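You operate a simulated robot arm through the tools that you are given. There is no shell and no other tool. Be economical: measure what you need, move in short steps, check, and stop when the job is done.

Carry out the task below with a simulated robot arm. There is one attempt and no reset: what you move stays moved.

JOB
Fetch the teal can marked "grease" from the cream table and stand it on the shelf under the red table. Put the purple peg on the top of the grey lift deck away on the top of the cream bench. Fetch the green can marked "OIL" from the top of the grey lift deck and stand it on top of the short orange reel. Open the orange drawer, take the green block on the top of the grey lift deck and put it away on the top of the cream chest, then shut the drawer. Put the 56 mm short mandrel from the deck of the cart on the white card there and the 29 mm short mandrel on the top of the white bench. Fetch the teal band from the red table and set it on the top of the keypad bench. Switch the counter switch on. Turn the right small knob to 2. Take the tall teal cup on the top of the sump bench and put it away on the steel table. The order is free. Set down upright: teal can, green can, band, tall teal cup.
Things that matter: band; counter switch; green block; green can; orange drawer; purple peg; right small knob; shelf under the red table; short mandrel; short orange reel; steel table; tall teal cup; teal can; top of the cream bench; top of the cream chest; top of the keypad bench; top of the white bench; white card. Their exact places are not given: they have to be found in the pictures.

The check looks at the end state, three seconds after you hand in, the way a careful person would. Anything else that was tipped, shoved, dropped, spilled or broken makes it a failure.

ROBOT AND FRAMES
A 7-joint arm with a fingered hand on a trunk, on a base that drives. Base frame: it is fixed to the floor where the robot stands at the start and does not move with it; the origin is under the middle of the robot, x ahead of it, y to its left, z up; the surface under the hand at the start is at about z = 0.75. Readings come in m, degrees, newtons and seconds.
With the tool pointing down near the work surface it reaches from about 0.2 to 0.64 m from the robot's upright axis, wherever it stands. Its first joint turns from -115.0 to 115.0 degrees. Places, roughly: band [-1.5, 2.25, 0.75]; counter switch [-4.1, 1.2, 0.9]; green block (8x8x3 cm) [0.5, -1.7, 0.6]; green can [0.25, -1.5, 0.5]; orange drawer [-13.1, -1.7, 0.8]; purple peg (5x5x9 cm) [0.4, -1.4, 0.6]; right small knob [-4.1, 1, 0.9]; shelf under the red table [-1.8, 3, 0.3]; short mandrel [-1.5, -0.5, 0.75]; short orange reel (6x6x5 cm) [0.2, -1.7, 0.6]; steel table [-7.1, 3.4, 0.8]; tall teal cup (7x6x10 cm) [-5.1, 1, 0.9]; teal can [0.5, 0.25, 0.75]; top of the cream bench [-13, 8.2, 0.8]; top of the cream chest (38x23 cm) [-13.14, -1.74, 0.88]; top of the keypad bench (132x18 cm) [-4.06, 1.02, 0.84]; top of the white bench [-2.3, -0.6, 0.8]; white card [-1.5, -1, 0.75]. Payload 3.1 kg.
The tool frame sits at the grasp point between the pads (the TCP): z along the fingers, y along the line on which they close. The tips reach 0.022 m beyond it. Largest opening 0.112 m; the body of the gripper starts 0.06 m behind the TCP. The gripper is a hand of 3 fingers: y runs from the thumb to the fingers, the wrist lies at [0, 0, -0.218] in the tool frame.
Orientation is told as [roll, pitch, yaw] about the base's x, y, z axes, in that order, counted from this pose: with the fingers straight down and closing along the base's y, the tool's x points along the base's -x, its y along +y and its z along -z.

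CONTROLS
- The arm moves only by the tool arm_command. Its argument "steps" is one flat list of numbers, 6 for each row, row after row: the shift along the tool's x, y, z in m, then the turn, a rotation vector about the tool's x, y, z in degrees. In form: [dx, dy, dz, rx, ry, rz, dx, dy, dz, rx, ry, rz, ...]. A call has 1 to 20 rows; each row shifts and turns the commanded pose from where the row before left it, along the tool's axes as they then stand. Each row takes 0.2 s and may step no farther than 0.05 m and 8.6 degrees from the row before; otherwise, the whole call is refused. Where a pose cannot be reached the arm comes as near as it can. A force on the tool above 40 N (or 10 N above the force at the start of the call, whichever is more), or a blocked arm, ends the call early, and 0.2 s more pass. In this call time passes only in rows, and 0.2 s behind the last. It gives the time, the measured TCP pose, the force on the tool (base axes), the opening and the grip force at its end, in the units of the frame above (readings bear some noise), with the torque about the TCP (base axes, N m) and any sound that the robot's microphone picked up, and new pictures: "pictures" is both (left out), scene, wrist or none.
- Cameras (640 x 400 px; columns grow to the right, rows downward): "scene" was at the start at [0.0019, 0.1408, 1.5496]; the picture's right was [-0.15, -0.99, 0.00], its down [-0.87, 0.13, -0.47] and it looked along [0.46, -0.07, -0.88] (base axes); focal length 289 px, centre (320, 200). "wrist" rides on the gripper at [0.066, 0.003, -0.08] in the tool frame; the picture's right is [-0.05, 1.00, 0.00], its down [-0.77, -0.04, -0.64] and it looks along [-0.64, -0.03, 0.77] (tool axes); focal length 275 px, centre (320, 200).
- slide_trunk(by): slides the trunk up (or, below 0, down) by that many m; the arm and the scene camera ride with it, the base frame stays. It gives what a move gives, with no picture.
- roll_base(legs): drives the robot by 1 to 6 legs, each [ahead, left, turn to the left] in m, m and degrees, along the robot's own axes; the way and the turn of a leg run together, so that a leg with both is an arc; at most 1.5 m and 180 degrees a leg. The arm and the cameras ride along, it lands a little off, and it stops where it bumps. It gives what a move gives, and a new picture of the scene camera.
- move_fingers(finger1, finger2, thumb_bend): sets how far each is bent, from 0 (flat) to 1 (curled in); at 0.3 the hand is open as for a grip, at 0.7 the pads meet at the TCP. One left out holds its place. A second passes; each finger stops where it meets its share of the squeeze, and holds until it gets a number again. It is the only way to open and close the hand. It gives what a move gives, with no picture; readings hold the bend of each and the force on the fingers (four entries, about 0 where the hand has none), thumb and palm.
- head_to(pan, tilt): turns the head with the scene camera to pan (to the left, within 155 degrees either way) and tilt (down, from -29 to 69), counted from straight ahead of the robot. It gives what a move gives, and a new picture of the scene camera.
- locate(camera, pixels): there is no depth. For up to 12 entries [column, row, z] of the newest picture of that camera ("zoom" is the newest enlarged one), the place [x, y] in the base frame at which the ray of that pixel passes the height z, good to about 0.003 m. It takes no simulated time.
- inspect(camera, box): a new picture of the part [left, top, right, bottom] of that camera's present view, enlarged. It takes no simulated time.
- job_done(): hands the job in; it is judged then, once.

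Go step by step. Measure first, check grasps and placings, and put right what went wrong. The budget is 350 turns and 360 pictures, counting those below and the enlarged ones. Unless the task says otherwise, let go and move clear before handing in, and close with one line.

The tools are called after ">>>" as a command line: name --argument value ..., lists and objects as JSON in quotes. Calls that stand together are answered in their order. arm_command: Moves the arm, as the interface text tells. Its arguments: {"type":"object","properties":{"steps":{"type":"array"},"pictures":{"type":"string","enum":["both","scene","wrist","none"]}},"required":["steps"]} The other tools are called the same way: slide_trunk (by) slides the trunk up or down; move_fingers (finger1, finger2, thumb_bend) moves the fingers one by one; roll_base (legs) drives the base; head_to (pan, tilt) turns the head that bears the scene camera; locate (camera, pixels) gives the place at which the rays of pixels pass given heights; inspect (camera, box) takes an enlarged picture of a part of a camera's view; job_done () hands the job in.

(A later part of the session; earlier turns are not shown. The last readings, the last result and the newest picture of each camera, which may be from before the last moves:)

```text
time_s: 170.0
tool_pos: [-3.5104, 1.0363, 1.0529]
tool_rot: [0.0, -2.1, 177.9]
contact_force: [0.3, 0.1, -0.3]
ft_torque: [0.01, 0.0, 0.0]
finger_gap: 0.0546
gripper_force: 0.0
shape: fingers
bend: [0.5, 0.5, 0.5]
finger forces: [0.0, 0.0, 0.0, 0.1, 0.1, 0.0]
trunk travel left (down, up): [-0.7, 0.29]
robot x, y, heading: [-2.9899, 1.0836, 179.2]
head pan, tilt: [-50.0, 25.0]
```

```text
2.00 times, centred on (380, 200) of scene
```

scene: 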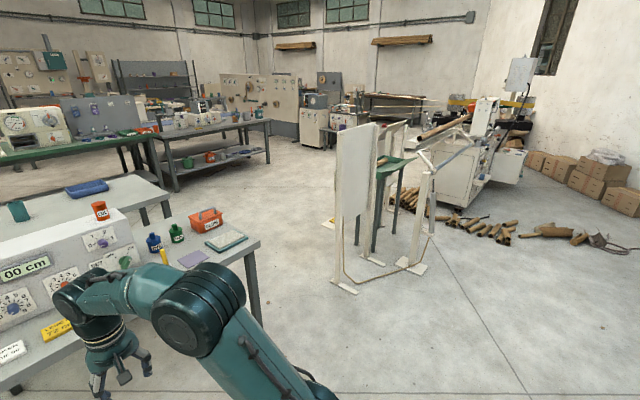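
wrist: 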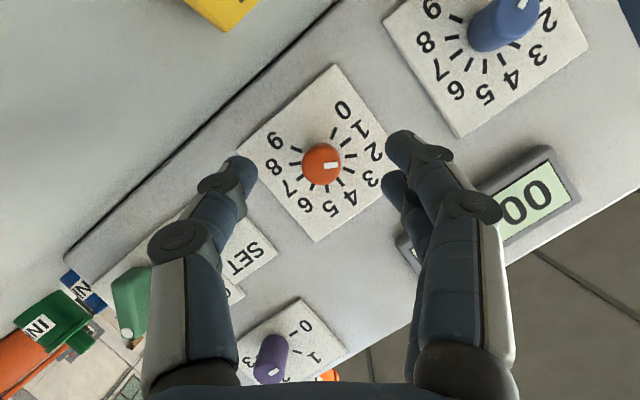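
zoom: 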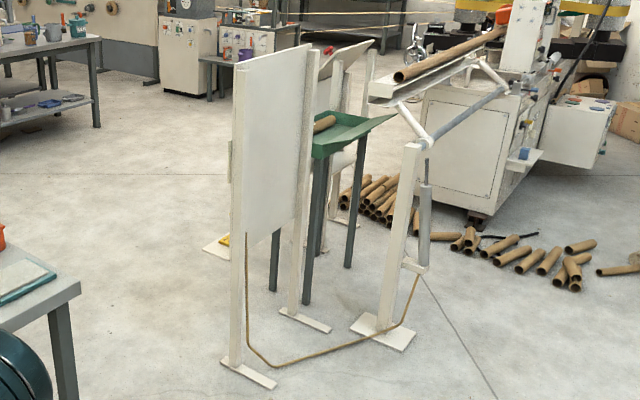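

The corridor between keypad bench (y<1.73) and the white frame (y>2.45) is narrow, so I need my own footprint; I'll look down at the base.

>>> head_to --pan -90 --tilt 69

>>> head_to --pan 150 --tilt 69

```text
time_s: 171.1
tool_pos: [-3.5099, 1.0369, 1.0515]
tool_rot: [0.0, -2.3, 178.0]
contact_force: [-0.8, 0.1, 0.4]
ft_torque: [-0.02, 0.0, -0.02]
finger_gap: 0.0544
gripper_force: 0.1
shape: fingers
bend: [0.5, 0.5, 0.5]
finger forces: [0.0, 0.1, 0.0, 0.0, 0.0, 0.0]
trunk travel left (down, up): [-0.7, 0.29]
robot x, y, heading: [-2.9955, 1.0818, 179.4]
head pan, tilt: [-90.0, 68.8]
```

scene: 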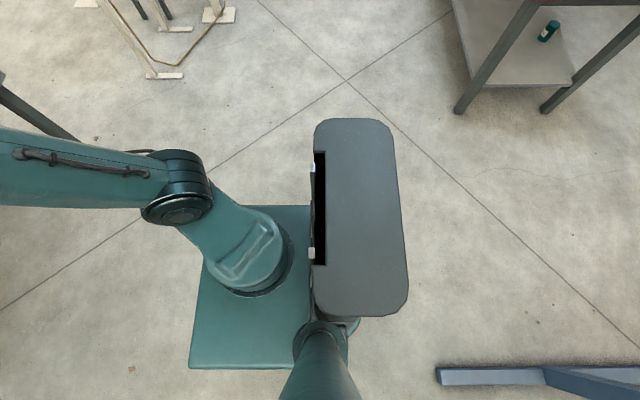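

```text
time_s: 174.5
tool_pos: [-3.5089, 1.0381, 1.0519]
tool_rot: [0.1, -2.2, 177.9]
contact_force: [0.5, -0.4, 0.1]
ft_torque: [0.01, 0.02, -0.02]
finger_gap: 0.0543
gripper_force: 0.0
shape: fingers
bend: [0.5, 0.5, 0.5]
finger forces: [0.0, 0.1, 0.1, 0.1, 0.1, 0.1]
trunk travel left (down, up): [-0.7, 0.29]
robot x, y, heading: [-2.9941, 1.078, 179.3]
head pan, tilt: [150.0, 68.8]
```

scene: 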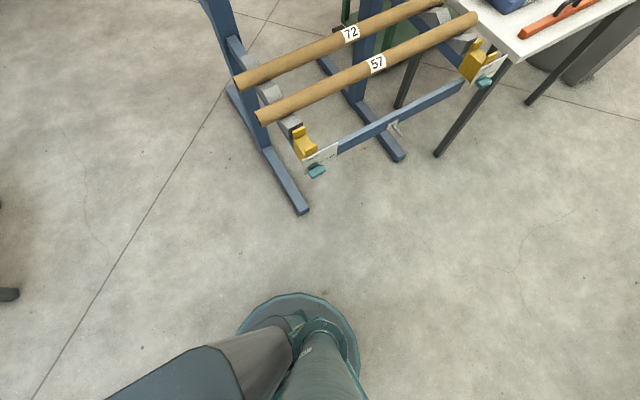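

My base is hidden under the torso (half-width about 0.25 m), so the 0.72 m corridor is passable at y≈2.10. I'll tuck the arm and drive in stages.

>>> arm_command --steps '[0.04, 0, -0.03, 0, 0, 0, 0.04, 0, -0.03, 0, 0, 0, 0.04, 0.02, 0, 0, 0, 0]' --pictures "none"

>>> roll_base --legs '[[0, -1.02, 0.7]]'

>>> head_to --pan -15 --tilt 35

```text
time_s: 175.3
tool_pos: [-3.3876, 1.0129, 1.1086]
tool_rot: [0.0, -2.2, 178.0]
contact_force: [0.3, 0.0, 0.2]
ft_torque: [0.02, -0.01, 0.0]
finger_gap: 0.0547
gripper_force: 0.1
shape: fingers
bend: [0.5, 0.5, 0.5]
finger forces: [0.1, 0.0, 0.0, 0.0, 0.0, 0.0]
trunk travel left (down, up): [-0.7, 0.29]
robot x, y, heading: [-2.9912, 1.0835, 179.1]
head pan, tilt: [150.0, 68.8]
```

```text
time_s: 180.4
tool_pos: [-3.382, 2.002, 1.108]
tool_rot: [0.1, -2.1, 178.7]
contact_force: [-1.0, 0.4, -0.1]
ft_torque: [-0.03, 0.01, -0.01]
finger_gap: 0.0548
gripper_force: 0.0
shape: fingers
bend: [0.5, 0.5, 0.5]
finger forces: [0.0, 0.0, 0.1, 0.0, 0.0, 0.0]
trunk travel left (down, up): [-0.7, 0.29]
robot x, y, heading: [-2.987, 2.0721, -179.9]
head pan, tilt: [150.0, 68.8]
```

scene: 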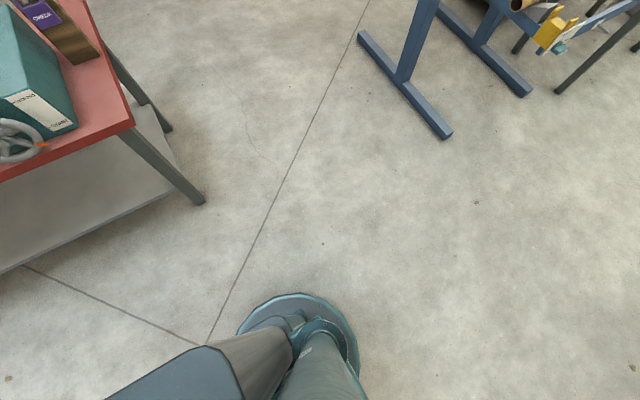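

```text
time_s: 183.0
tool_pos: [-3.3815, 2.0016, 1.1077]
tool_rot: [0.0, -2.1, 178.6]
contact_force: [-0.3, -0.4, 0.5]
ft_torque: [0.02, 0.0, -0.01]
finger_gap: 0.0545
gripper_force: 0.0
shape: fingers
bend: [0.5, 0.5, 0.5]
finger forces: [0.0, 0.0, 0.0, 0.1, 0.0, 0.0]
trunk travel left (down, up): [-0.7, 0.29]
robot x, y, heading: [-2.9881, 2.0769, -180.1]
head pan, tilt: [-15.0, 35.0]
```

scene: 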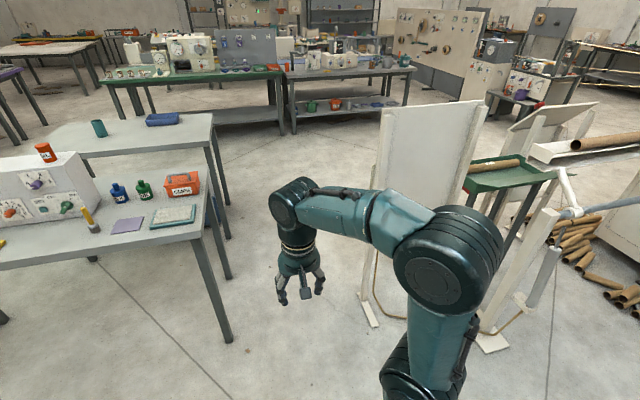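

>>> locate --camera "scene" --pixels '[[500, 250, 1.2], [500, 250, 1.1], [375, 322, 0], [362, 290, 0], [228, 340, 0], [203, 235, 0.84], [384, 110, 1.2], [470, 365, 1.0]]'

```text
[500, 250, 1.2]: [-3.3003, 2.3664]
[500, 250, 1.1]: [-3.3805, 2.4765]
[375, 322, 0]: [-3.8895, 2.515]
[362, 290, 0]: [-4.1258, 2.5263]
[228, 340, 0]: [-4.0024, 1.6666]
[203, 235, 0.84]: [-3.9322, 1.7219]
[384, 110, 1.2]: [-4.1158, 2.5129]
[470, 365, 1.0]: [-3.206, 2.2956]
```

The elbow juts ~0.3 m to the right, too close to the white board (y≈2.51). I'll swing the hand left to bring the elbow in and check.

>>> arm_command --steps '[0, 0.04, -0.01, 0, 0, 0, 0, 0.04, -0.01, 0, 0, 0, 0, 0.04, -0.01, 0, 0, 0, 0, 0.04, -0.01, 0, 0, 0, 0, 0.04, -0.01, 0, 0, 0, 0, 0.04, 0, 0, 0, 0]' --pictures "scene"

```text
time_s: 184.4
tool_pos: [-3.3858, 1.7596, 1.1569]
tool_rot: [-0.1, -2.1, 178.7]
contact_force: [-0.4, -1.0, -0.2]
ft_torque: [0.01, -0.01, 0.03]
finger_gap: 0.0548
gripper_force: 0.1
shape: fingers
bend: [0.5, 0.5, 0.5]
finger forces: [0.0, 0.1, 0.1, 0.1, 0.0, 0.0]
trunk travel left (down, up): [-0.7, 0.29]
robot x, y, heading: [-2.9854, 2.0748, -179.9]
head pan, tilt: [-15.0, 35.0]
```

scene: 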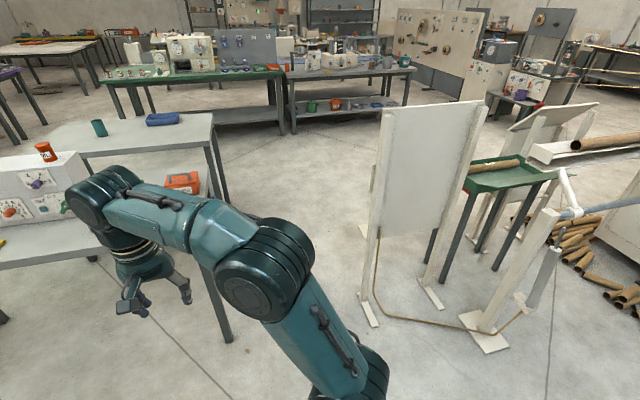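

Elbow tucked now (cap at column ~270–315). Driving through the corridor and on to x≈−5.85.

>>> roll_base --legs '[[1.45, 0.0, 0], [1.4, 0, 0]]'

>>> head_to --pan 60 --tilt 35

```text
time_s: 198.2
tool_pos: [-6.2416, 1.7933, 1.1582]
tool_rot: [-0.1, -2.1, 177.7]
contact_force: [-0.1, -0.3, 0.8]
ft_torque: [0.0, -0.02, -0.03]
finger_gap: 0.0548
gripper_force: 0.0
shape: fingers
bend: [0.5, 0.5, 0.5]
finger forces: [0.0, 0.1, 0.0, 0.1, 0.0, 0.0]
trunk travel left (down, up): [-0.7, 0.29]
robot x, y, heading: [-5.84, 2.0962, 178.8]
head pan, tilt: [-15.0, 35.0]
```

scene: 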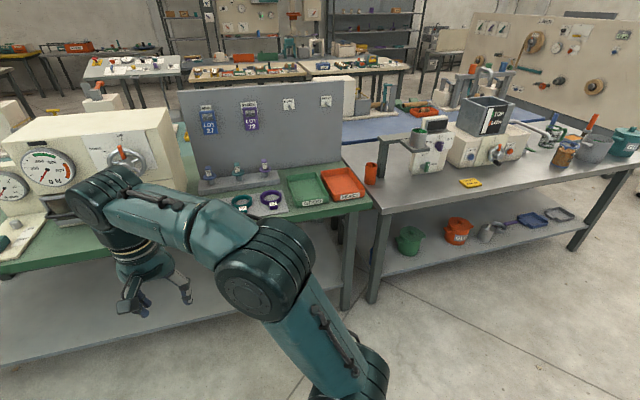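

```text
time_s: 199.6
tool_pos: [-6.2406, 1.7936, 1.1577]
tool_rot: [0.0, -2.1, 177.7]
contact_force: [-0.4, 0.1, 0.6]
ft_torque: [0.02, -0.02, 0.01]
finger_gap: 0.0544
gripper_force: 0.0
shape: fingers
bend: [0.5, 0.5, 0.5]
finger forces: [0.0, 0.0, 0.0, 0.0, 0.1, 0.0]
trunk travel left (down, up): [-0.7, 0.29]
robot x, y, heading: [-5.8406, 2.1, 179.0]
head pan, tilt: [60.0, 35.0]
```

scene: 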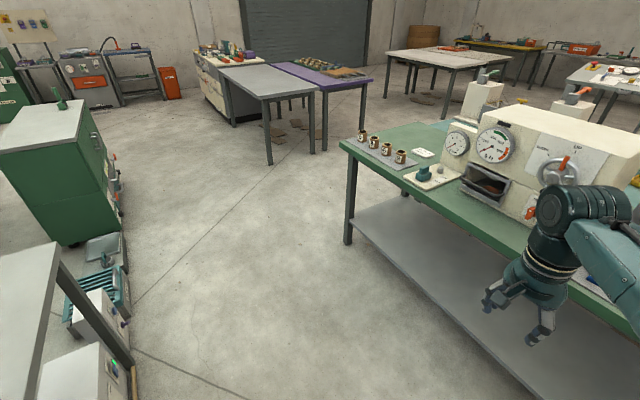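

>>> locate --camera "scene" --pixels '[[341, 145, 0.84], [600, 318, 0.84], [56, 245, 0.85], [347, 243, 0], [130, 372, 0], [125, 225, 0]]'

>>> roll_base --legs '[[0, 0, 90]]'

```text
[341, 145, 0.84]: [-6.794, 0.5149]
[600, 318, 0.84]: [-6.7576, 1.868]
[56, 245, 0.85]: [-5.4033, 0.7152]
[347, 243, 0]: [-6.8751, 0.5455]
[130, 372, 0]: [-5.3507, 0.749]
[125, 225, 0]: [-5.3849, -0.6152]
```

```text
time_s: 203.9
tool_pos: [-5.5252, 1.6998, 1.1575]
tool_rot: [0.0, -2.1, -91.3]
contact_force: [-1.0, -0.4, -0.1]
ft_torque: [-0.01, -0.05, -0.01]
finger_gap: 0.0545
gripper_force: 0.1
shape: fingers
bend: [0.5, 0.5, 0.5]
finger forces: [0.0, 0.0, 0.0, 0.1, 0.1, 0.0]
trunk travel left (down, up): [-0.7, 0.29]
robot x, y, heading: [-5.8392, 2.1016, -89.7]
head pan, tilt: [60.0, 35.0]
```

scene: 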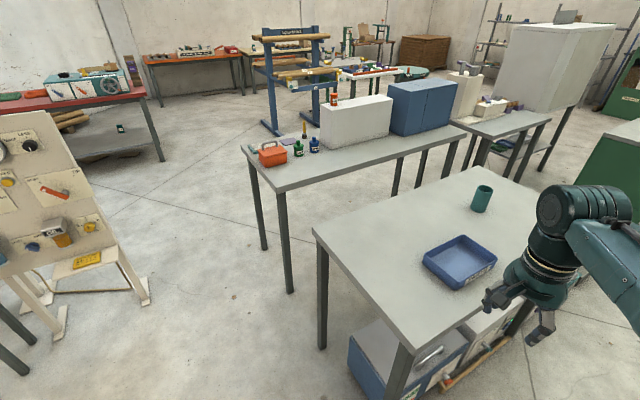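

The aisle is wide (−5.4 to −6.78). I'll finish the turn to face +x and strafe to the cup.

>>> roll_base --legs '[[0, 0, 90], [0, -1.1, 0]]'

>>> head_to --pan 0 --tilt 45

```text
time_s: 213.3
tool_pos: [-5.4477, 1.3117, 1.1584]
tool_rot: [0.1, -2.1, -1.5]
contact_force: [-0.5, -0.3, 0.5]
ft_torque: [0.0, -0.04, -0.01]
finger_gap: 0.0548
gripper_force: 0.1
shape: fingers
bend: [0.5, 0.5, 0.5]
finger forces: [0.1, 0.0, 0.0, 0.1, 0.1, 0.1]
trunk travel left (down, up): [-0.7, 0.29]
robot x, y, heading: [-5.8485, 0.9975, -0.3]
head pan, tilt: [60.0, 35.0]
```

scene: 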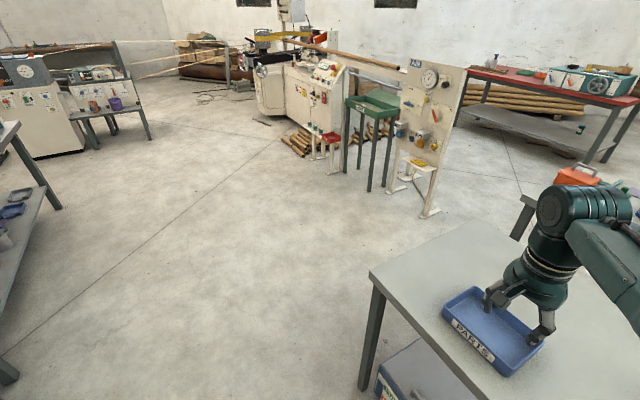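

```text
time_s: 214.6
tool_pos: [-5.4476, 1.3112, 1.1591]
tool_rot: [0.0, -2.1, -1.4]
contact_force: [-0.9, -0.4, -0.3]
ft_torque: [-0.01, 0.03, 0.05]
finger_gap: 0.0546
gripper_force: 0.1
shape: fingers
bend: [0.5, 0.5, 0.5]
finger forces: [0.0, 0.0, 0.0, 0.1, 0.0, 0.0]
trunk travel left (down, up): [-0.7, 0.29]
robot x, y, heading: [-5.8505, 1.0004, -0.1]
head pan, tilt: [0.0, 45.0]
```

scene: 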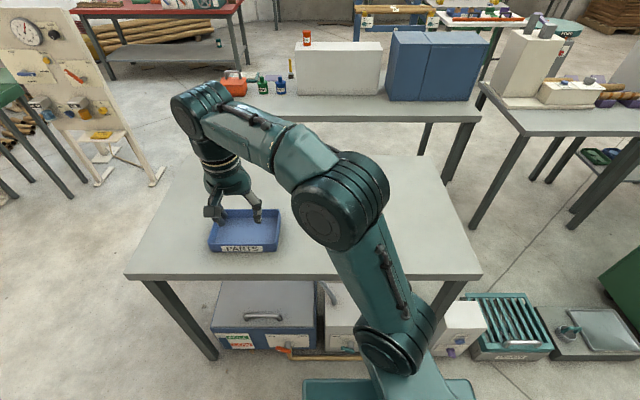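

>>> arm_command --steps '[0, -0.045, 0, 0, 0, 0, 0, -0.045, 0, 0, 0, 0, 0, -0.045, 0, 0, 0, 0, 0, -0.045, 0, 0, 0, 0, 0, -0.045, 0, 0, 0, 0, 0, -0.035, 0, 0, 0, 0, -0.045, 0, 0.01, 0, 0, 0, -0.045, 0, 0.01, 0, 0, 0, -0.045, 0, 0.01, 0, 0, 0]' --pictures "both"

```text
time_s: 216.6
tool_pos: [-5.318, 1.0497, 1.1314]
tool_rot: [0.0, -2.0, -1.4]
contact_force: [0.5, 0.5, -1.1]
ft_torque: [-0.01, 0.06, 0.01]
finger_gap: 0.0547
gripper_force: 0.0
shape: fingers
bend: [0.5, 0.5, 0.5]
finger forces: [0.0, 0.0, 0.0, 0.0, 0.0, 0.0]
trunk travel left (down, up): [-0.7, 0.29]
robot x, y, heading: [-5.8467, 0.9968, -0.3]
head pan, tilt: [0.0, 45.0]
```

scene: 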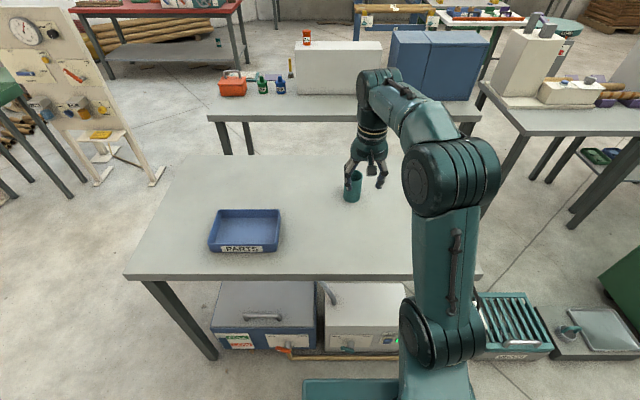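
wrist: 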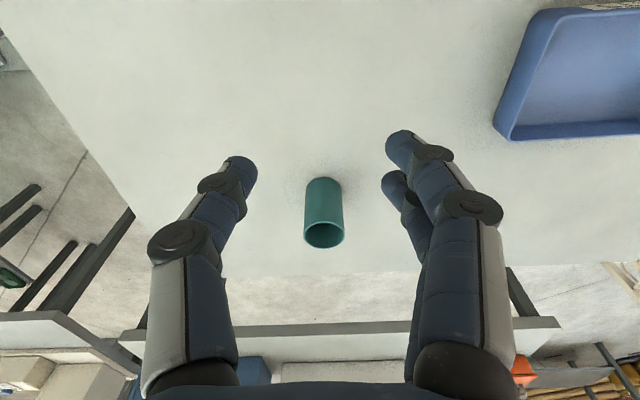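

>>> locate --camera "scene" --pixels '[[351, 202, 0.85], [352, 200, 0.8], [351, 202, 0.9]]'

>>> locate --camera "wrist" --pixels '[[323, 178, 0.85], [323, 237, 0.95], [323, 178, 0.8], [323, 237, 0.93], [303, 237, 0.95], [344, 237, 0.95]]'

>>> inspect --camera "scene" --box '[300, 150, 420, 225]'

```text
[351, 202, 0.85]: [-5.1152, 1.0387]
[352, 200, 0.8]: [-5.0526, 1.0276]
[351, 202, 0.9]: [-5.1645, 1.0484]
```

```text
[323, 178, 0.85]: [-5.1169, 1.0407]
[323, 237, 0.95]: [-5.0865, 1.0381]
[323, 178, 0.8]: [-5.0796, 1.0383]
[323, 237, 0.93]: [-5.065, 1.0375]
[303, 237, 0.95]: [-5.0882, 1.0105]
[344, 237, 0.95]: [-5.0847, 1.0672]
```

```text
5.33 times, centred on (360, 188) of scene
```

zoom: 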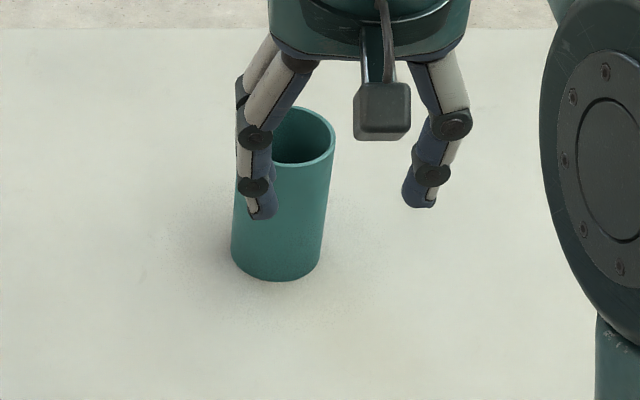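

Both cameras agree: cup centre ≈(−5.087,1.039), base z 0.85, top ≈0.95. I'll roll 0.14 m closer and position above it.

>>> roll_base --legs '[[0.14, 0, 0]]'

>>> move_fingers --finger1 0.3 --finger2 0.3 --thumb_bend 0.3

>>> arm_command --steps '[-0.03, -0.005, 0.0, 0, 0, 0, -0.03, -0.005, 0.03, 0, 0, 0, -0.025, 0, 0.03, 0, 0, 0]' --pictures "wrist"

```text
time_s: 217.9
tool_pos: [-5.1796, 1.0479, 1.1316]
tool_rot: [-0.1, -2.1, -1.6]
contact_force: [0.6, -0.7, -0.5]
ft_torque: [-0.01, 0.01, 0.02]
finger_gap: 0.0546
gripper_force: 0.1
shape: fingers
bend: [0.5, 0.5, 0.5]
finger forces: [0.0, 0.0, 0.1, 0.0, 0.0, 0.0]
trunk travel left (down, up): [-0.7, 0.29]
robot x, y, heading: [-5.7085, 1.0035, -0.0]
head pan, tilt: [0.0, 45.0]
```

scene: 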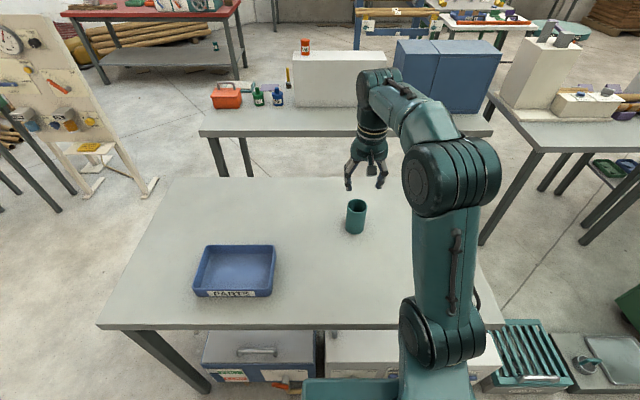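

```text
time_s: 218.9
tool_pos: [-5.1819, 1.0491, 1.1327]
tool_rot: [-0.1, -2.2, -1.5]
contact_force: [0.4, -0.6, -0.2]
ft_torque: [-0.01, 0.02, -0.01]
finger_gap: 0.1113
gripper_force: 0.0
shape: fingers
bend: [0.3, 0.3, 0.3]
finger forces: [0.1, 0.1, 0.0, 0.1, 0.0, 0.0]
trunk travel left (down, up): [-0.7, 0.29]
robot x, y, heading: [-5.7072, 0.9987, -0.1]
head pan, tilt: [0.0, 45.0]
```

```text
time_s: 219.7
tool_pos: [-5.0906, 1.0366, 1.0739]
tool_rot: [0.0, -2.1, -1.4]
contact_force: [0.1, 0.9, 0.1]
ft_torque: [0.02, 0.02, -0.01]
finger_gap: 0.1113
gripper_force: 0.0
shape: fingers
bend: [0.3, 0.3, 0.3]
finger forces: [0.1, 0.0, 0.1, 0.0, 0.1, 0.0]
trunk travel left (down, up): [-0.7, 0.29]
robot x, y, heading: [-5.7091, 0.9999, -0.1]
head pan, tilt: [0.0, 45.0]
```

wrist: 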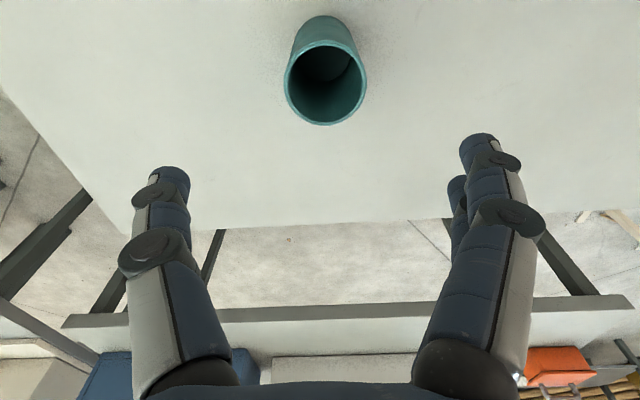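

Centred. Descending to TCP z≈0.912 and closing.

>>> arm_command --steps '[-0.002, 0.001, 0.045, 0, 0, 0, 0, 0, 0.045, 0, 0, 0, 0, 0, 0.045, 0, 0, 0, 0, 0, 0.025, 0, 0, 0]' --pictures "none"

>>> move_fingers --finger1 0.75 --finger2 0.75 --thumb_bend 0.75

>>> arm_command --steps '[0, 0, -0.03, 0, 0, 0, 0, 0, -0.04, 0, 0, 0, 0, 0, -0.04, 0, 0, 0]' --pictures "both"

```text
time_s: 220.7
tool_pos: [-5.0858, 1.0381, 0.9163]
tool_rot: [0.0, -2.1, -1.5]
contact_force: [0.1, 0.2, 0.1]
ft_torque: [-0.02, 0.0, -0.01]
finger_gap: 0.1109
gripper_force: 0.0
shape: fingers
bend: [0.3, 0.3, 0.3]
finger forces: [0.1, 0.0, 0.0, 0.1, 0.1, 0.1]
trunk travel left (down, up): [-0.7, 0.29]
robot x, y, heading: [-5.7054, 1.0007, 0.1]
head pan, tilt: [0.0, 45.0]
```

```text
time_s: 221.7
tool_pos: [-5.0854, 1.0378, 0.9172]
tool_rot: [0.0, -2.1, -1.6]
contact_force: [-0.4, -0.5, 0.5]
ft_torque: [0.02, -0.02, 0.02]
finger_gap: 0.0506
gripper_force: 15.7
shape: fingers
bend: [0.53, 0.54, 0.57]
finger forces: [8.4, 8.0, 0.0, 0.0, 15.6, 0.0]
trunk travel left (down, up): [-0.7, 0.29]
robot x, y, heading: [-5.7098, 0.9965, 0.1]
head pan, tilt: [0.0, 45.0]
```

```text
time_s: 222.5
tool_pos: [-5.0918, 1.0382, 1.0279]
tool_rot: [0.0, -2.0, -1.3]
contact_force: [0.0, 0.1, -0.9]
ft_torque: [-0.01, 0.06, 0.03]
finger_gap: 0.0503
gripper_force: 16.4
shape: fingers
bend: [0.53, 0.54, 0.57]
finger forces: [8.7, 8.3, 0.0, 0.1, 15.5, 0.0]
trunk travel left (down, up): [-0.7, 0.29]
robot x, y, heading: [-5.7072, 1.0, -0.0]
head pan, tilt: [0.0, 45.0]
```

scene: 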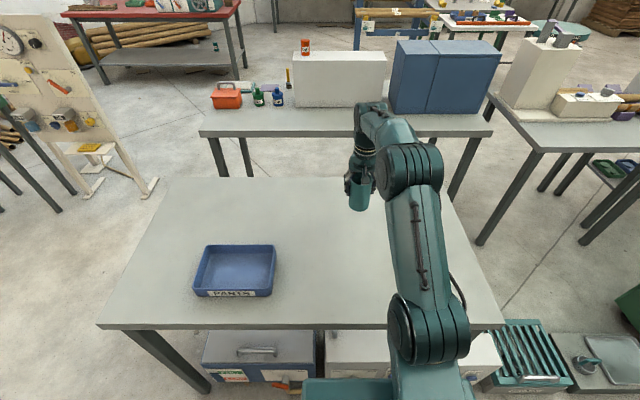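
wrist: 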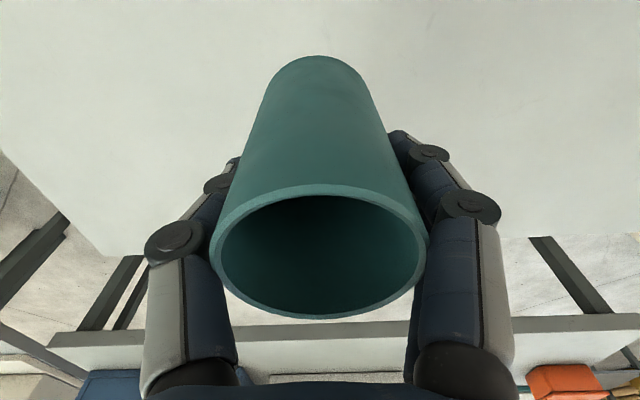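

Cup held. I'll retract, back off, strafe left to y≈2.9 and turn to face the steel table.

>>> arm_command --steps '[0.04, 0, -0.03, 0, 0, 0, 0.04, 0, -0.03, 0, 0, 0, 0.04, 0, -0.02, 0, 0, 0, 0.04, 0, 0, 0, 0, 0, 0.04, 0, 0, 0, 0, 0]' --pictures "none"

>>> roll_base --legs '[[-0.1, 0, 0], [0, 1.5, 0], [0, 0.3, 0], [0, 0, 180]]'

>>> head_to --pan 0 --tilt 35

```text
time_s: 223.7
tool_pos: [-5.2947, 1.0429, 1.0989]
tool_rot: [0.1, -2.3, -1.5]
contact_force: [0.7, 0.5, 0.0]
ft_torque: [0.03, 0.01, 0.01]
finger_gap: 0.0505
gripper_force: 16.2
shape: fingers
bend: [0.53, 0.54, 0.58]
finger forces: [8.6, 8.4, 0.0, 0.1, 15.3, 0.0]
trunk travel left (down, up): [-0.7, 0.29]
robot x, y, heading: [-5.7077, 1.0025, 0.1]
head pan, tilt: [0.0, 45.0]
```

```text
time_s: 240.9
tool_pos: [-6.2508, 2.7673, 1.0988]
tool_rot: [0.0, -2.1, 179.0]
contact_force: [0.1, -0.3, -0.2]
ft_torque: [0.01, 0.03, 0.01]
finger_gap: 0.0501
gripper_force: 16.1
shape: fingers
bend: [0.53, 0.54, 0.58]
finger forces: [8.7, 8.3, 0.1, 0.0, 15.1, 0.0]
trunk travel left (down, up): [-0.7, 0.29]
robot x, y, heading: [-5.8388, 2.8112, -179.3]
head pan, tilt: [0.0, 45.0]
```

scene: 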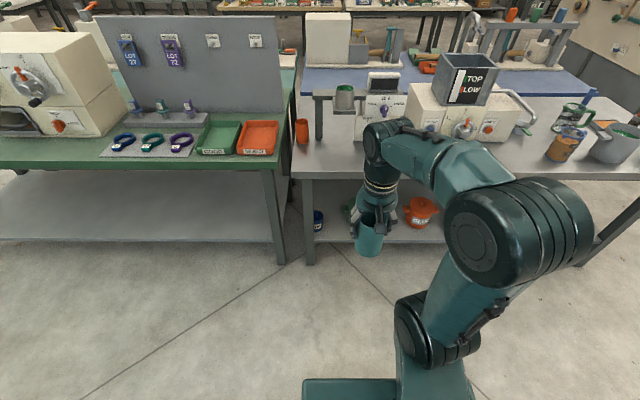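

```text
time_s: 241.6
tool_pos: [-6.2509, 2.7667, 1.0981]
tool_rot: [0.0, -2.1, 178.9]
contact_force: [0.1, -0.3, 0.1]
ft_torque: [-0.01, -0.01, 0.01]
finger_gap: 0.0503
gripper_force: 16.2
shape: fingers
bend: [0.53, 0.54, 0.58]
finger forces: [8.5, 8.4, 0.1, 0.0, 15.1, 0.0]
trunk travel left (down, up): [-0.7, 0.29]
robot x, y, heading: [-5.8365, 2.8157, -179.7]
head pan, tilt: [0.0, 35.0]
```

scene: 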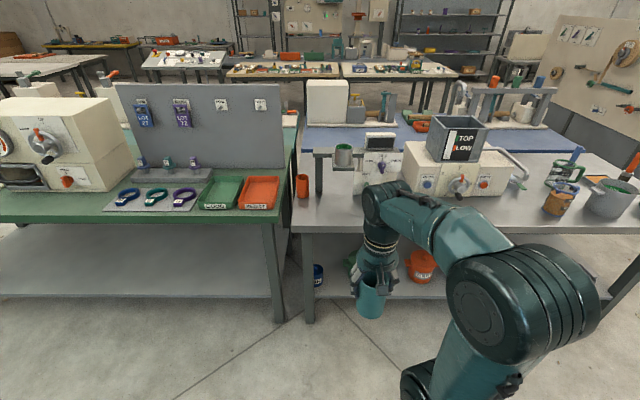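

>>> locate --camera "scene" --pixels '[[300, 231, 0.82], [635, 236, 0.82], [302, 197, 0.82], [360, 194, 0.82], [320, 195, 0.82], [306, 322, 0]]'

>>> inspect --camera "wrist" --box '[0, 0, 640, 400]'

```text
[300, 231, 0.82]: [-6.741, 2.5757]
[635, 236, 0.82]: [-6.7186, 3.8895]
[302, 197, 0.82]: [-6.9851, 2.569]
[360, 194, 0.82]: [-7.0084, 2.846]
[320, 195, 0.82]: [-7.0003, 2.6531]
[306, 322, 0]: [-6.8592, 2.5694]
```

```text
1.00 times, centred on (320, 200) of wrist (not enlarged: the box is as wide or as high as the picture)
```

zoom: 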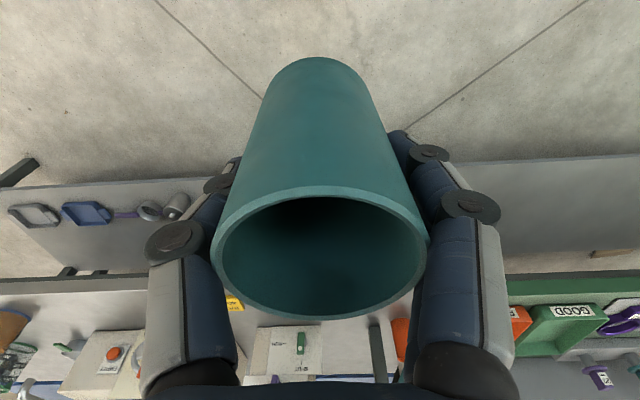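

The steel table's front edge is at x≈−6.74; the strip around (−6.85, 2.78) is clear between the orange cup and the yellow piece. Driving in and extending.

>>> roll_base --legs '[[0.4, 0, 0]]'

>>> arm_command --steps '[-0.04, 0, 0, 0, 0, 0, -0.04, 0, 0, 0, 0, 0, -0.04, 0, 0, 0, 0, 0, -0.04, 0, 0.03, 0, 0, 0, -0.03, 0, 0.03, 0, 0, 0]' --pictures "both"

```text
time_s: 244.2
tool_pos: [-6.6546, 2.7636, 1.0988]
tool_rot: [0.0, -2.1, 179.1]
contact_force: [0.6, 0.2, -0.2]
ft_torque: [-0.02, -0.01, 0.03]
finger_gap: 0.0505
gripper_force: 16.3
shape: fingers
bend: [0.53, 0.54, 0.58]
finger forces: [8.6, 8.3, 0.0, 0.0, 15.0, 0.0]
trunk travel left (down, up): [-0.7, 0.29]
robot x, y, heading: [-6.2424, 2.8116, -179.7]
head pan, tilt: [0.0, 35.0]
```

scene: 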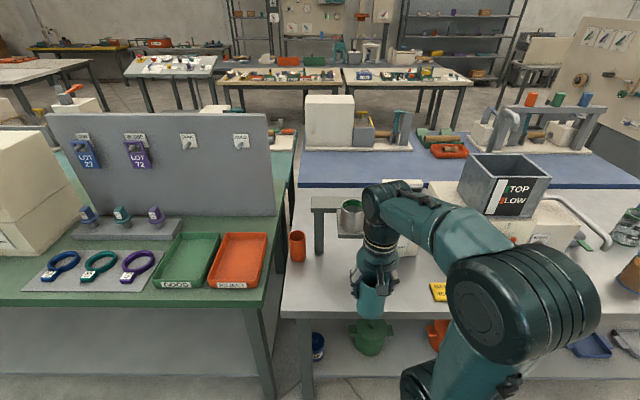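

```text
time_s: 245.3
tool_pos: [-6.8469, 2.7704, 1.0456]
tool_rot: [0.0, -2.0, 179.0]
contact_force: [-0.7, -0.2, -1.6]
ft_torque: [0.01, -0.03, 0.04]
finger_gap: 0.0503
gripper_force: 16.0
shape: fingers
bend: [0.53, 0.54, 0.58]
finger forces: [8.7, 8.3, 0.0, 0.1, 15.1, 0.0]
trunk travel left (down, up): [-0.7, 0.29]
robot x, y, heading: [-6.2417, 2.8098, -179.7]
head pan, tilt: [0.0, 35.0]
```

scene: 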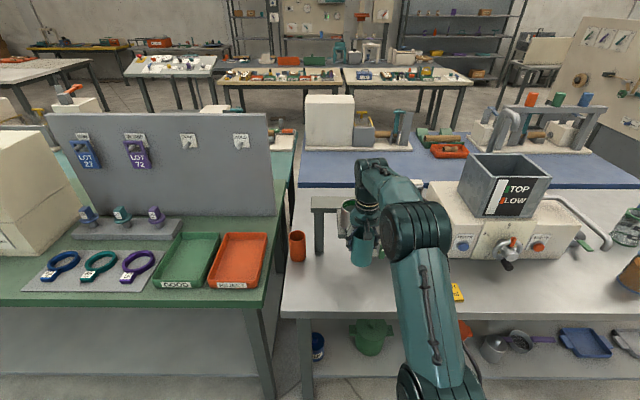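
wrist: 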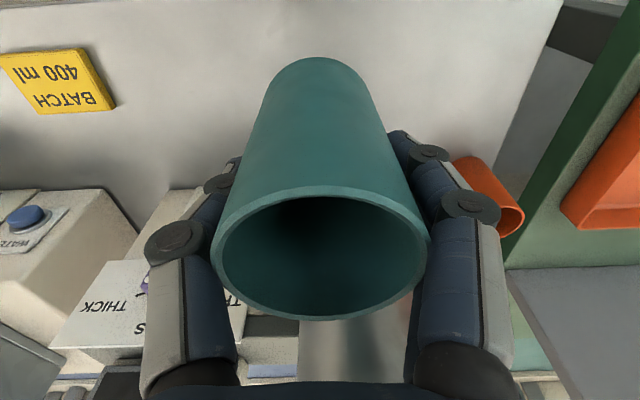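

A dispenser spout stands just behind, so I'll ease back 2 cm and lower straight down carefully.

>>> arm_command --steps '[0.02, 0, 0, 0, 0, 0, 0, 0, 0.04, 0, 0, 0, 0, 0, 0.04, 0, 0, 0, 0, 0, 0.03, 0, 0, 0]' --pictures "scene"

>>> arm_command --steps '[0, 0, 0.006, 0, 0, 0, 0, 0, 0.006, 0, 0, 0]' --pictures "none"

>>> arm_command --steps '[0, 0, 0.005, 0, 0, 0, 0, 0, 0.005, 0, 0, 0]' --pictures "none"

```text
time_s: 246.3
tool_pos: [-6.8324, 2.7647, 0.9347]
tool_rot: [0.0, -2.1, 179.0]
contact_force: [-0.4, 0.9, -1.0]
ft_torque: [0.04, -0.01, 0.0]
finger_gap: 0.0505
gripper_force: 16.3
shape: fingers
bend: [0.53, 0.54, 0.58]
finger forces: [8.8, 8.7, 0.0, 0.1, 14.9, 0.1]
trunk travel left (down, up): [-0.7, 0.29]
robot x, y, heading: [-6.2427, 2.8158, -179.7]
head pan, tilt: [0.0, 35.0]
```

scene: 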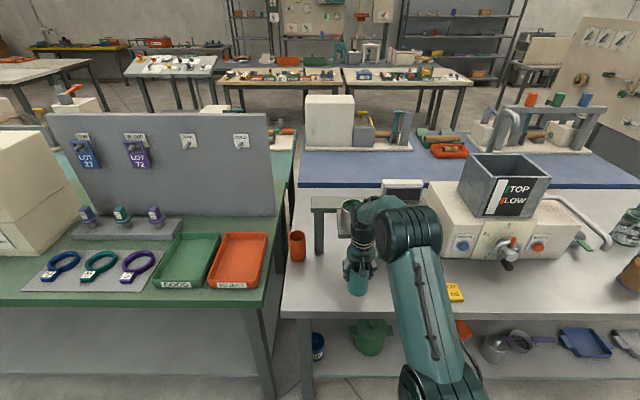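

```text
time_s: 246.9
tool_pos: [-6.833, 2.767, 0.923]
tool_rot: [0.0, -2.1, 179.0]
contact_force: [-0.5, -0.4, 0.7]
ft_torque: [-0.02, 0.04, 0.02]
finger_gap: 0.0504
gripper_force: 16.4
shape: fingers
bend: [0.53, 0.54, 0.58]
finger forces: [8.8, 8.7, 0.1, 0.0, 14.9, 0.1]
trunk travel left (down, up): [-0.7, 0.29]
robot x, y, heading: [-6.2412, 2.8107, -179.7]
head pan, tilt: [0.0, 35.0]
```

```text
time_s: 247.6
tool_pos: [-6.8332, 2.7686, 0.9131]
tool_rot: [0.0, -2.1, 179.1]
contact_force: [0.0, -0.7, -0.8]
ft_torque: [-0.02, 0.03, -0.01]
finger_gap: 0.0501
gripper_force: 16.3
shape: fingers
bend: [0.53, 0.54, 0.58]
finger forces: [8.8, 8.8, 0.1, 0.1, 14.8, 0.0]
trunk travel left (down, up): [-0.7, 0.29]
robot x, y, heading: [-6.24, 2.8121, -179.6]
head pan, tilt: [0.0, 35.0]
```

>>> arm_command --steps '[0, 0, 0.006, 0, 0, 0, 0, 0, 0.006, 0, 0, 0]' --pictures "none"

>>> arm_command --steps '[0, 0, 0.006, 0, 0, 0]' --pictures "none"

>>> arm_command --steps '[0, 0, 0.005, 0, 0, 0]' --pictures "none"

>>> inspect --camera "scene" --box '[280, 190, 480, 330]'

```text
time_s: 248.2
tool_pos: [-6.832, 2.7677, 0.9007]
tool_rot: [0.0, -2.0, 179.1]
contact_force: [0.6, 0.0, -0.1]
ft_torque: [0.02, -0.02, 0.01]
finger_gap: 0.05
gripper_force: 15.9
shape: fingers
bend: [0.53, 0.54, 0.58]
finger forces: [8.9, 8.7, 0.1, 0.1, 14.9, 0.0]
trunk travel left (down, up): [-0.7, 0.29]
robot x, y, heading: [-6.2416, 2.8078, -179.7]
head pan, tilt: [0.0, 35.0]
```

```text
time_s: 248.6
tool_pos: [-6.8308, 2.767, 0.8948]
tool_rot: [-0.1, -2.2, 179.1]
contact_force: [0.5, -1.1, -0.2]
ft_torque: [-0.02, -0.02, 0.02]
finger_gap: 0.0502
gripper_force: 16.2
shape: fingers
bend: [0.53, 0.54, 0.58]
finger forces: [8.9, 8.7, 0.0, 0.0, 14.9, 0.0]
trunk travel left (down, up): [-0.7, 0.29]
robot x, y, heading: [-6.2422, 2.8104, -179.4]
head pan, tilt: [0.0, 35.0]
```

```text
time_s: 248.9
tool_pos: [-6.8322, 2.7667, 0.8903]
tool_rot: [-0.1, -2.1, 179.1]
contact_force: [0.3, 0.3, -1.1]
ft_torque: [-0.03, 0.01, 0.01]
finger_gap: 0.0502
gripper_force: 16.2
shape: fingers
bend: [0.53, 0.54, 0.58]
finger forces: [8.9, 8.7, 0.0, 0.1, 14.8, 0.1]
trunk travel left (down, up): [-0.7, 0.29]
robot x, y, heading: [-6.2425, 2.8108, -179.5]
head pan, tilt: [0.0, 35.0]
```

```text
2.86 times, centred on (380, 260) of scene
```

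zoom: 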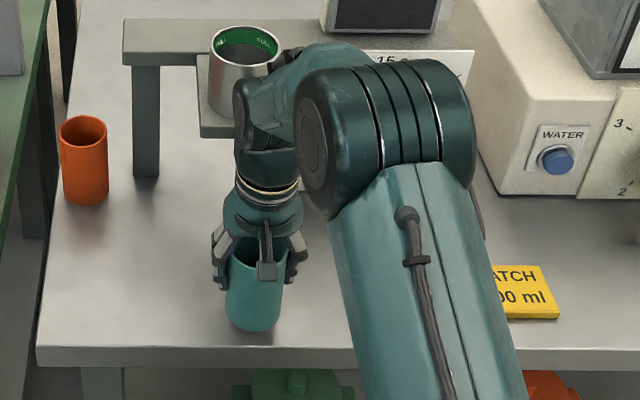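

>>> arm_command --steps '[0, 0, 0.006, 0, 0, 0]' --pictures "none"

>>> arm_command --steps '[0, 0, 0.005, 0, 0, 0]' --pictures "none"

>>> arm_command --steps '[0, 0, 0.005, 0, 0, 0]' --pictures "none"

>>> arm_command --steps '[0, 0, 0.004, 0, 0, 0]' --pictures "none"

```text
time_s: 249.3
tool_pos: [-6.8323, 2.767, 0.884]
tool_rot: [0.1, -2.1, 179.1]
contact_force: [0.4, 0.9, -0.7]
ft_torque: [0.03, -0.01, -0.01]
finger_gap: 0.0506
gripper_force: 15.9
shape: fingers
bend: [0.53, 0.54, 0.58]
finger forces: [8.9, 8.8, 0.1, 0.1, 14.9, 0.0]
trunk travel left (down, up): [-0.7, 0.29]
robot x, y, heading: [-6.2413, 2.8114, -179.6]
head pan, tilt: [0.0, 35.0]
```

```text
time_s: 249.8
tool_pos: [-6.8334, 2.7672, 0.8772]
tool_rot: [0.0, -2.1, 179.1]
contact_force: [0.0, -0.5, -1.0]
ft_torque: [0.04, 0.0, -0.03]
finger_gap: 0.0503
gripper_force: 16.6
shape: fingers
bend: [0.53, 0.54, 0.58]
finger forces: [8.8, 8.8, 0.0, 0.0, 14.9, 0.0]
trunk travel left (down, up): [-0.7, 0.29]
robot x, y, heading: [-6.2404, 2.8121, -179.4]
head pan, tilt: [0.0, 35.0]
```

```text
time_s: 250.2
tool_pos: [-6.8336, 2.7655, 0.8743]
tool_rot: [-0.1, -2.1, 179.1]
contact_force: [-0.1, 0.4, -0.4]
ft_torque: [0.01, 0.01, 0.03]
finger_gap: 0.0503
gripper_force: 17.0
shape: fingers
bend: [0.53, 0.54, 0.58]
finger forces: [8.9, 8.6, 0.0, 0.0, 14.8, 0.0]
trunk travel left (down, up): [-0.7, 0.29]
robot x, y, heading: [-6.2421, 2.8103, -179.7]
head pan, tilt: [0.0, 35.0]
```

```text
time_s: 250.6
tool_pos: [-6.8312, 2.7667, 0.8698]
tool_rot: [0.1, -2.1, 179.1]
contact_force: [0.0, -0.1, -0.6]
ft_torque: [0.0, 0.02, -0.04]
finger_gap: 0.0504
gripper_force: 16.0
shape: fingers
bend: [0.53, 0.54, 0.58]
finger forces: [8.8, 8.6, 0.0, 0.0, 14.8, 0.0]
trunk travel left (down, up): [-0.7, 0.29]
robot x, y, heading: [-6.241, 2.8116, -179.6]
head pan, tilt: [0.0, 35.0]
```

>>> arm_command --steps '[0, 0, 0.004, 0, 0, 0]' --pictures "none"

>>> arm_command --steps '[0, 0, 0.003, 0, 0, 0]' --pictures "none"

>>> arm_command --steps '[0, 0, 0.003, 0, 0, 0]' --pictures "scene"

```text
time_s: 250.9
tool_pos: [-6.8331, 2.7673, 0.8678]
tool_rot: [-0.1, -2.1, 179.1]
contact_force: [0.2, 0.5, 3.0]
ft_torque: [-0.09, -0.04, -0.01]
finger_gap: 0.0498
gripper_force: 17.3
shape: fingers
bend: [0.53, 0.54, 0.58]
finger forces: [9.2, 9.4, 0.0, 0.0, 15.4, 0.0]
trunk travel left (down, up): [-0.7, 0.29]
robot x, y, heading: [-6.2392, 2.8091, -179.5]
head pan, tilt: [0.0, 35.0]
```

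```text
time_s: 251.3
tool_pos: [-6.8331, 2.7675, 0.8643]
tool_rot: [0.2, -2.4, 179.0]
contact_force: [-2.6, 0.5, 18.3]
ft_torque: [-0.24, -0.09, -0.03]
finger_gap: 0.0503
gripper_force: 19.3
shape: fingers
bend: [0.54, 0.55, 0.58]
finger forces: [9.9, 10.8, 0.0, 0.1, 17.8, 0.0]
trunk travel left (down, up): [-0.7, 0.29]
robot x, y, heading: [-6.2446, 2.8107, -179.6]
head pan, tilt: [0.0, 35.0]
```

```text
time_s: 251.8
tool_pos: [-6.8329, 2.7674, 0.8641]
tool_rot: [0.1, -2.7, 179.1]
contact_force: [-5.9, 0.7, 33.1]
ft_torque: [-0.15, -0.02, 0.02]
finger_gap: 0.0501
gripper_force: 22.1
shape: fingers
bend: [0.54, 0.56, 0.59]
finger forces: [10.2, 12.6, 0.0, 0.1, 20.6, 0.1]
trunk travel left (down, up): [-0.7, 0.29]
robot x, y, heading: [-6.2426, 2.8124, -179.7]
head pan, tilt: [0.0, 35.0]
```

scene: 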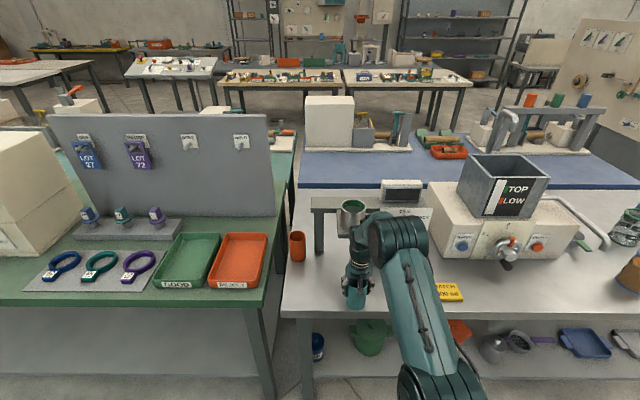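

Contact: the table is at z≈0.80. Ease up, release and lift away.

>>> arm_command --steps '[0, 0, -0.004, 0, 0, 0]' --pictures "none"

>>> move_fingers --finger1 0.3 --finger2 0.3 --thumb_bend 0.3

>>> arm_command --steps '[0, 0, -0.03, 0, 0, 0, 0, 0, -0.04, 0, 0, 0, 0, 0, -0.04, 0, 0, 0, 0, 0, -0.04, 0, 0, 0, 0.02, 0, -0.04, 0, 0, 0, 0.04, 0, 0, 0, 0, 0, 0.04, 0, 0, 0, 0, 0, 0.04, 0, 0, 0, 0, 0, 0.04, 0.03, 0, 0, 0, 0]' --pictures "scene"

```text
time_s: 252.2
tool_pos: [-6.8314, 2.7665, 0.8634]
tool_rot: [0.1, -2.1, 179.0]
contact_force: [-3.8, -1.0, 18.4]
ft_torque: [-0.28, 0.1, -0.09]
finger_gap: 0.0502
gripper_force: 20.8
shape: fingers
bend: [0.54, 0.56, 0.59]
finger forces: [10.3, 12.4, 0.0, 0.0, 18.1, 0.0]
trunk travel left (down, up): [-0.7, 0.29]
robot x, y, heading: [-6.2428, 2.8082, -179.7]
head pan, tilt: [0.0, 35.0]
```

```text
time_s: 253.2
tool_pos: [-6.8342, 2.7663, 0.8633]
tool_rot: [-0.1, -2.2, 179.1]
contact_force: [0.7, -0.2, -0.3]
ft_torque: [-0.02, -0.01, 0.01]
finger_gap: 0.1111
gripper_force: 0.0
shape: fingers
bend: [0.3, 0.3, 0.3]
finger forces: [0.1, 0.0, 0.1, 0.1, 0.1, 0.0]
trunk travel left (down, up): [-0.7, 0.29]
robot x, y, heading: [-6.2425, 2.8081, -179.5]
head pan, tilt: [0.0, 35.0]
```

```text
time_s: 255.2
tool_pos: [-6.6473, 2.7334, 1.0476]
tool_rot: [0.0, -2.2, 179.0]
contact_force: [0.5, 0.1, 0.1]
ft_torque: [0.01, 0.0, -0.01]
finger_gap: 0.111
gripper_force: 0.0
shape: fingers
bend: [0.3, 0.3, 0.3]
finger forces: [0.1, 0.1, 0.1, 0.0, 0.0, 0.0]
trunk travel left (down, up): [-0.7, 0.29]
robot x, y, heading: [-6.2415, 2.8114, -179.6]
head pan, tilt: [0.0, 35.0]
```

scene: 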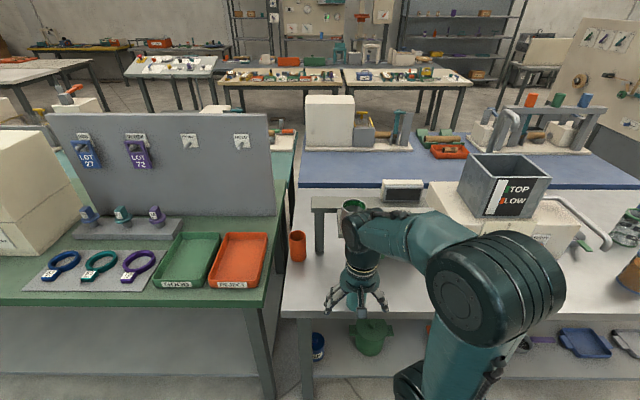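

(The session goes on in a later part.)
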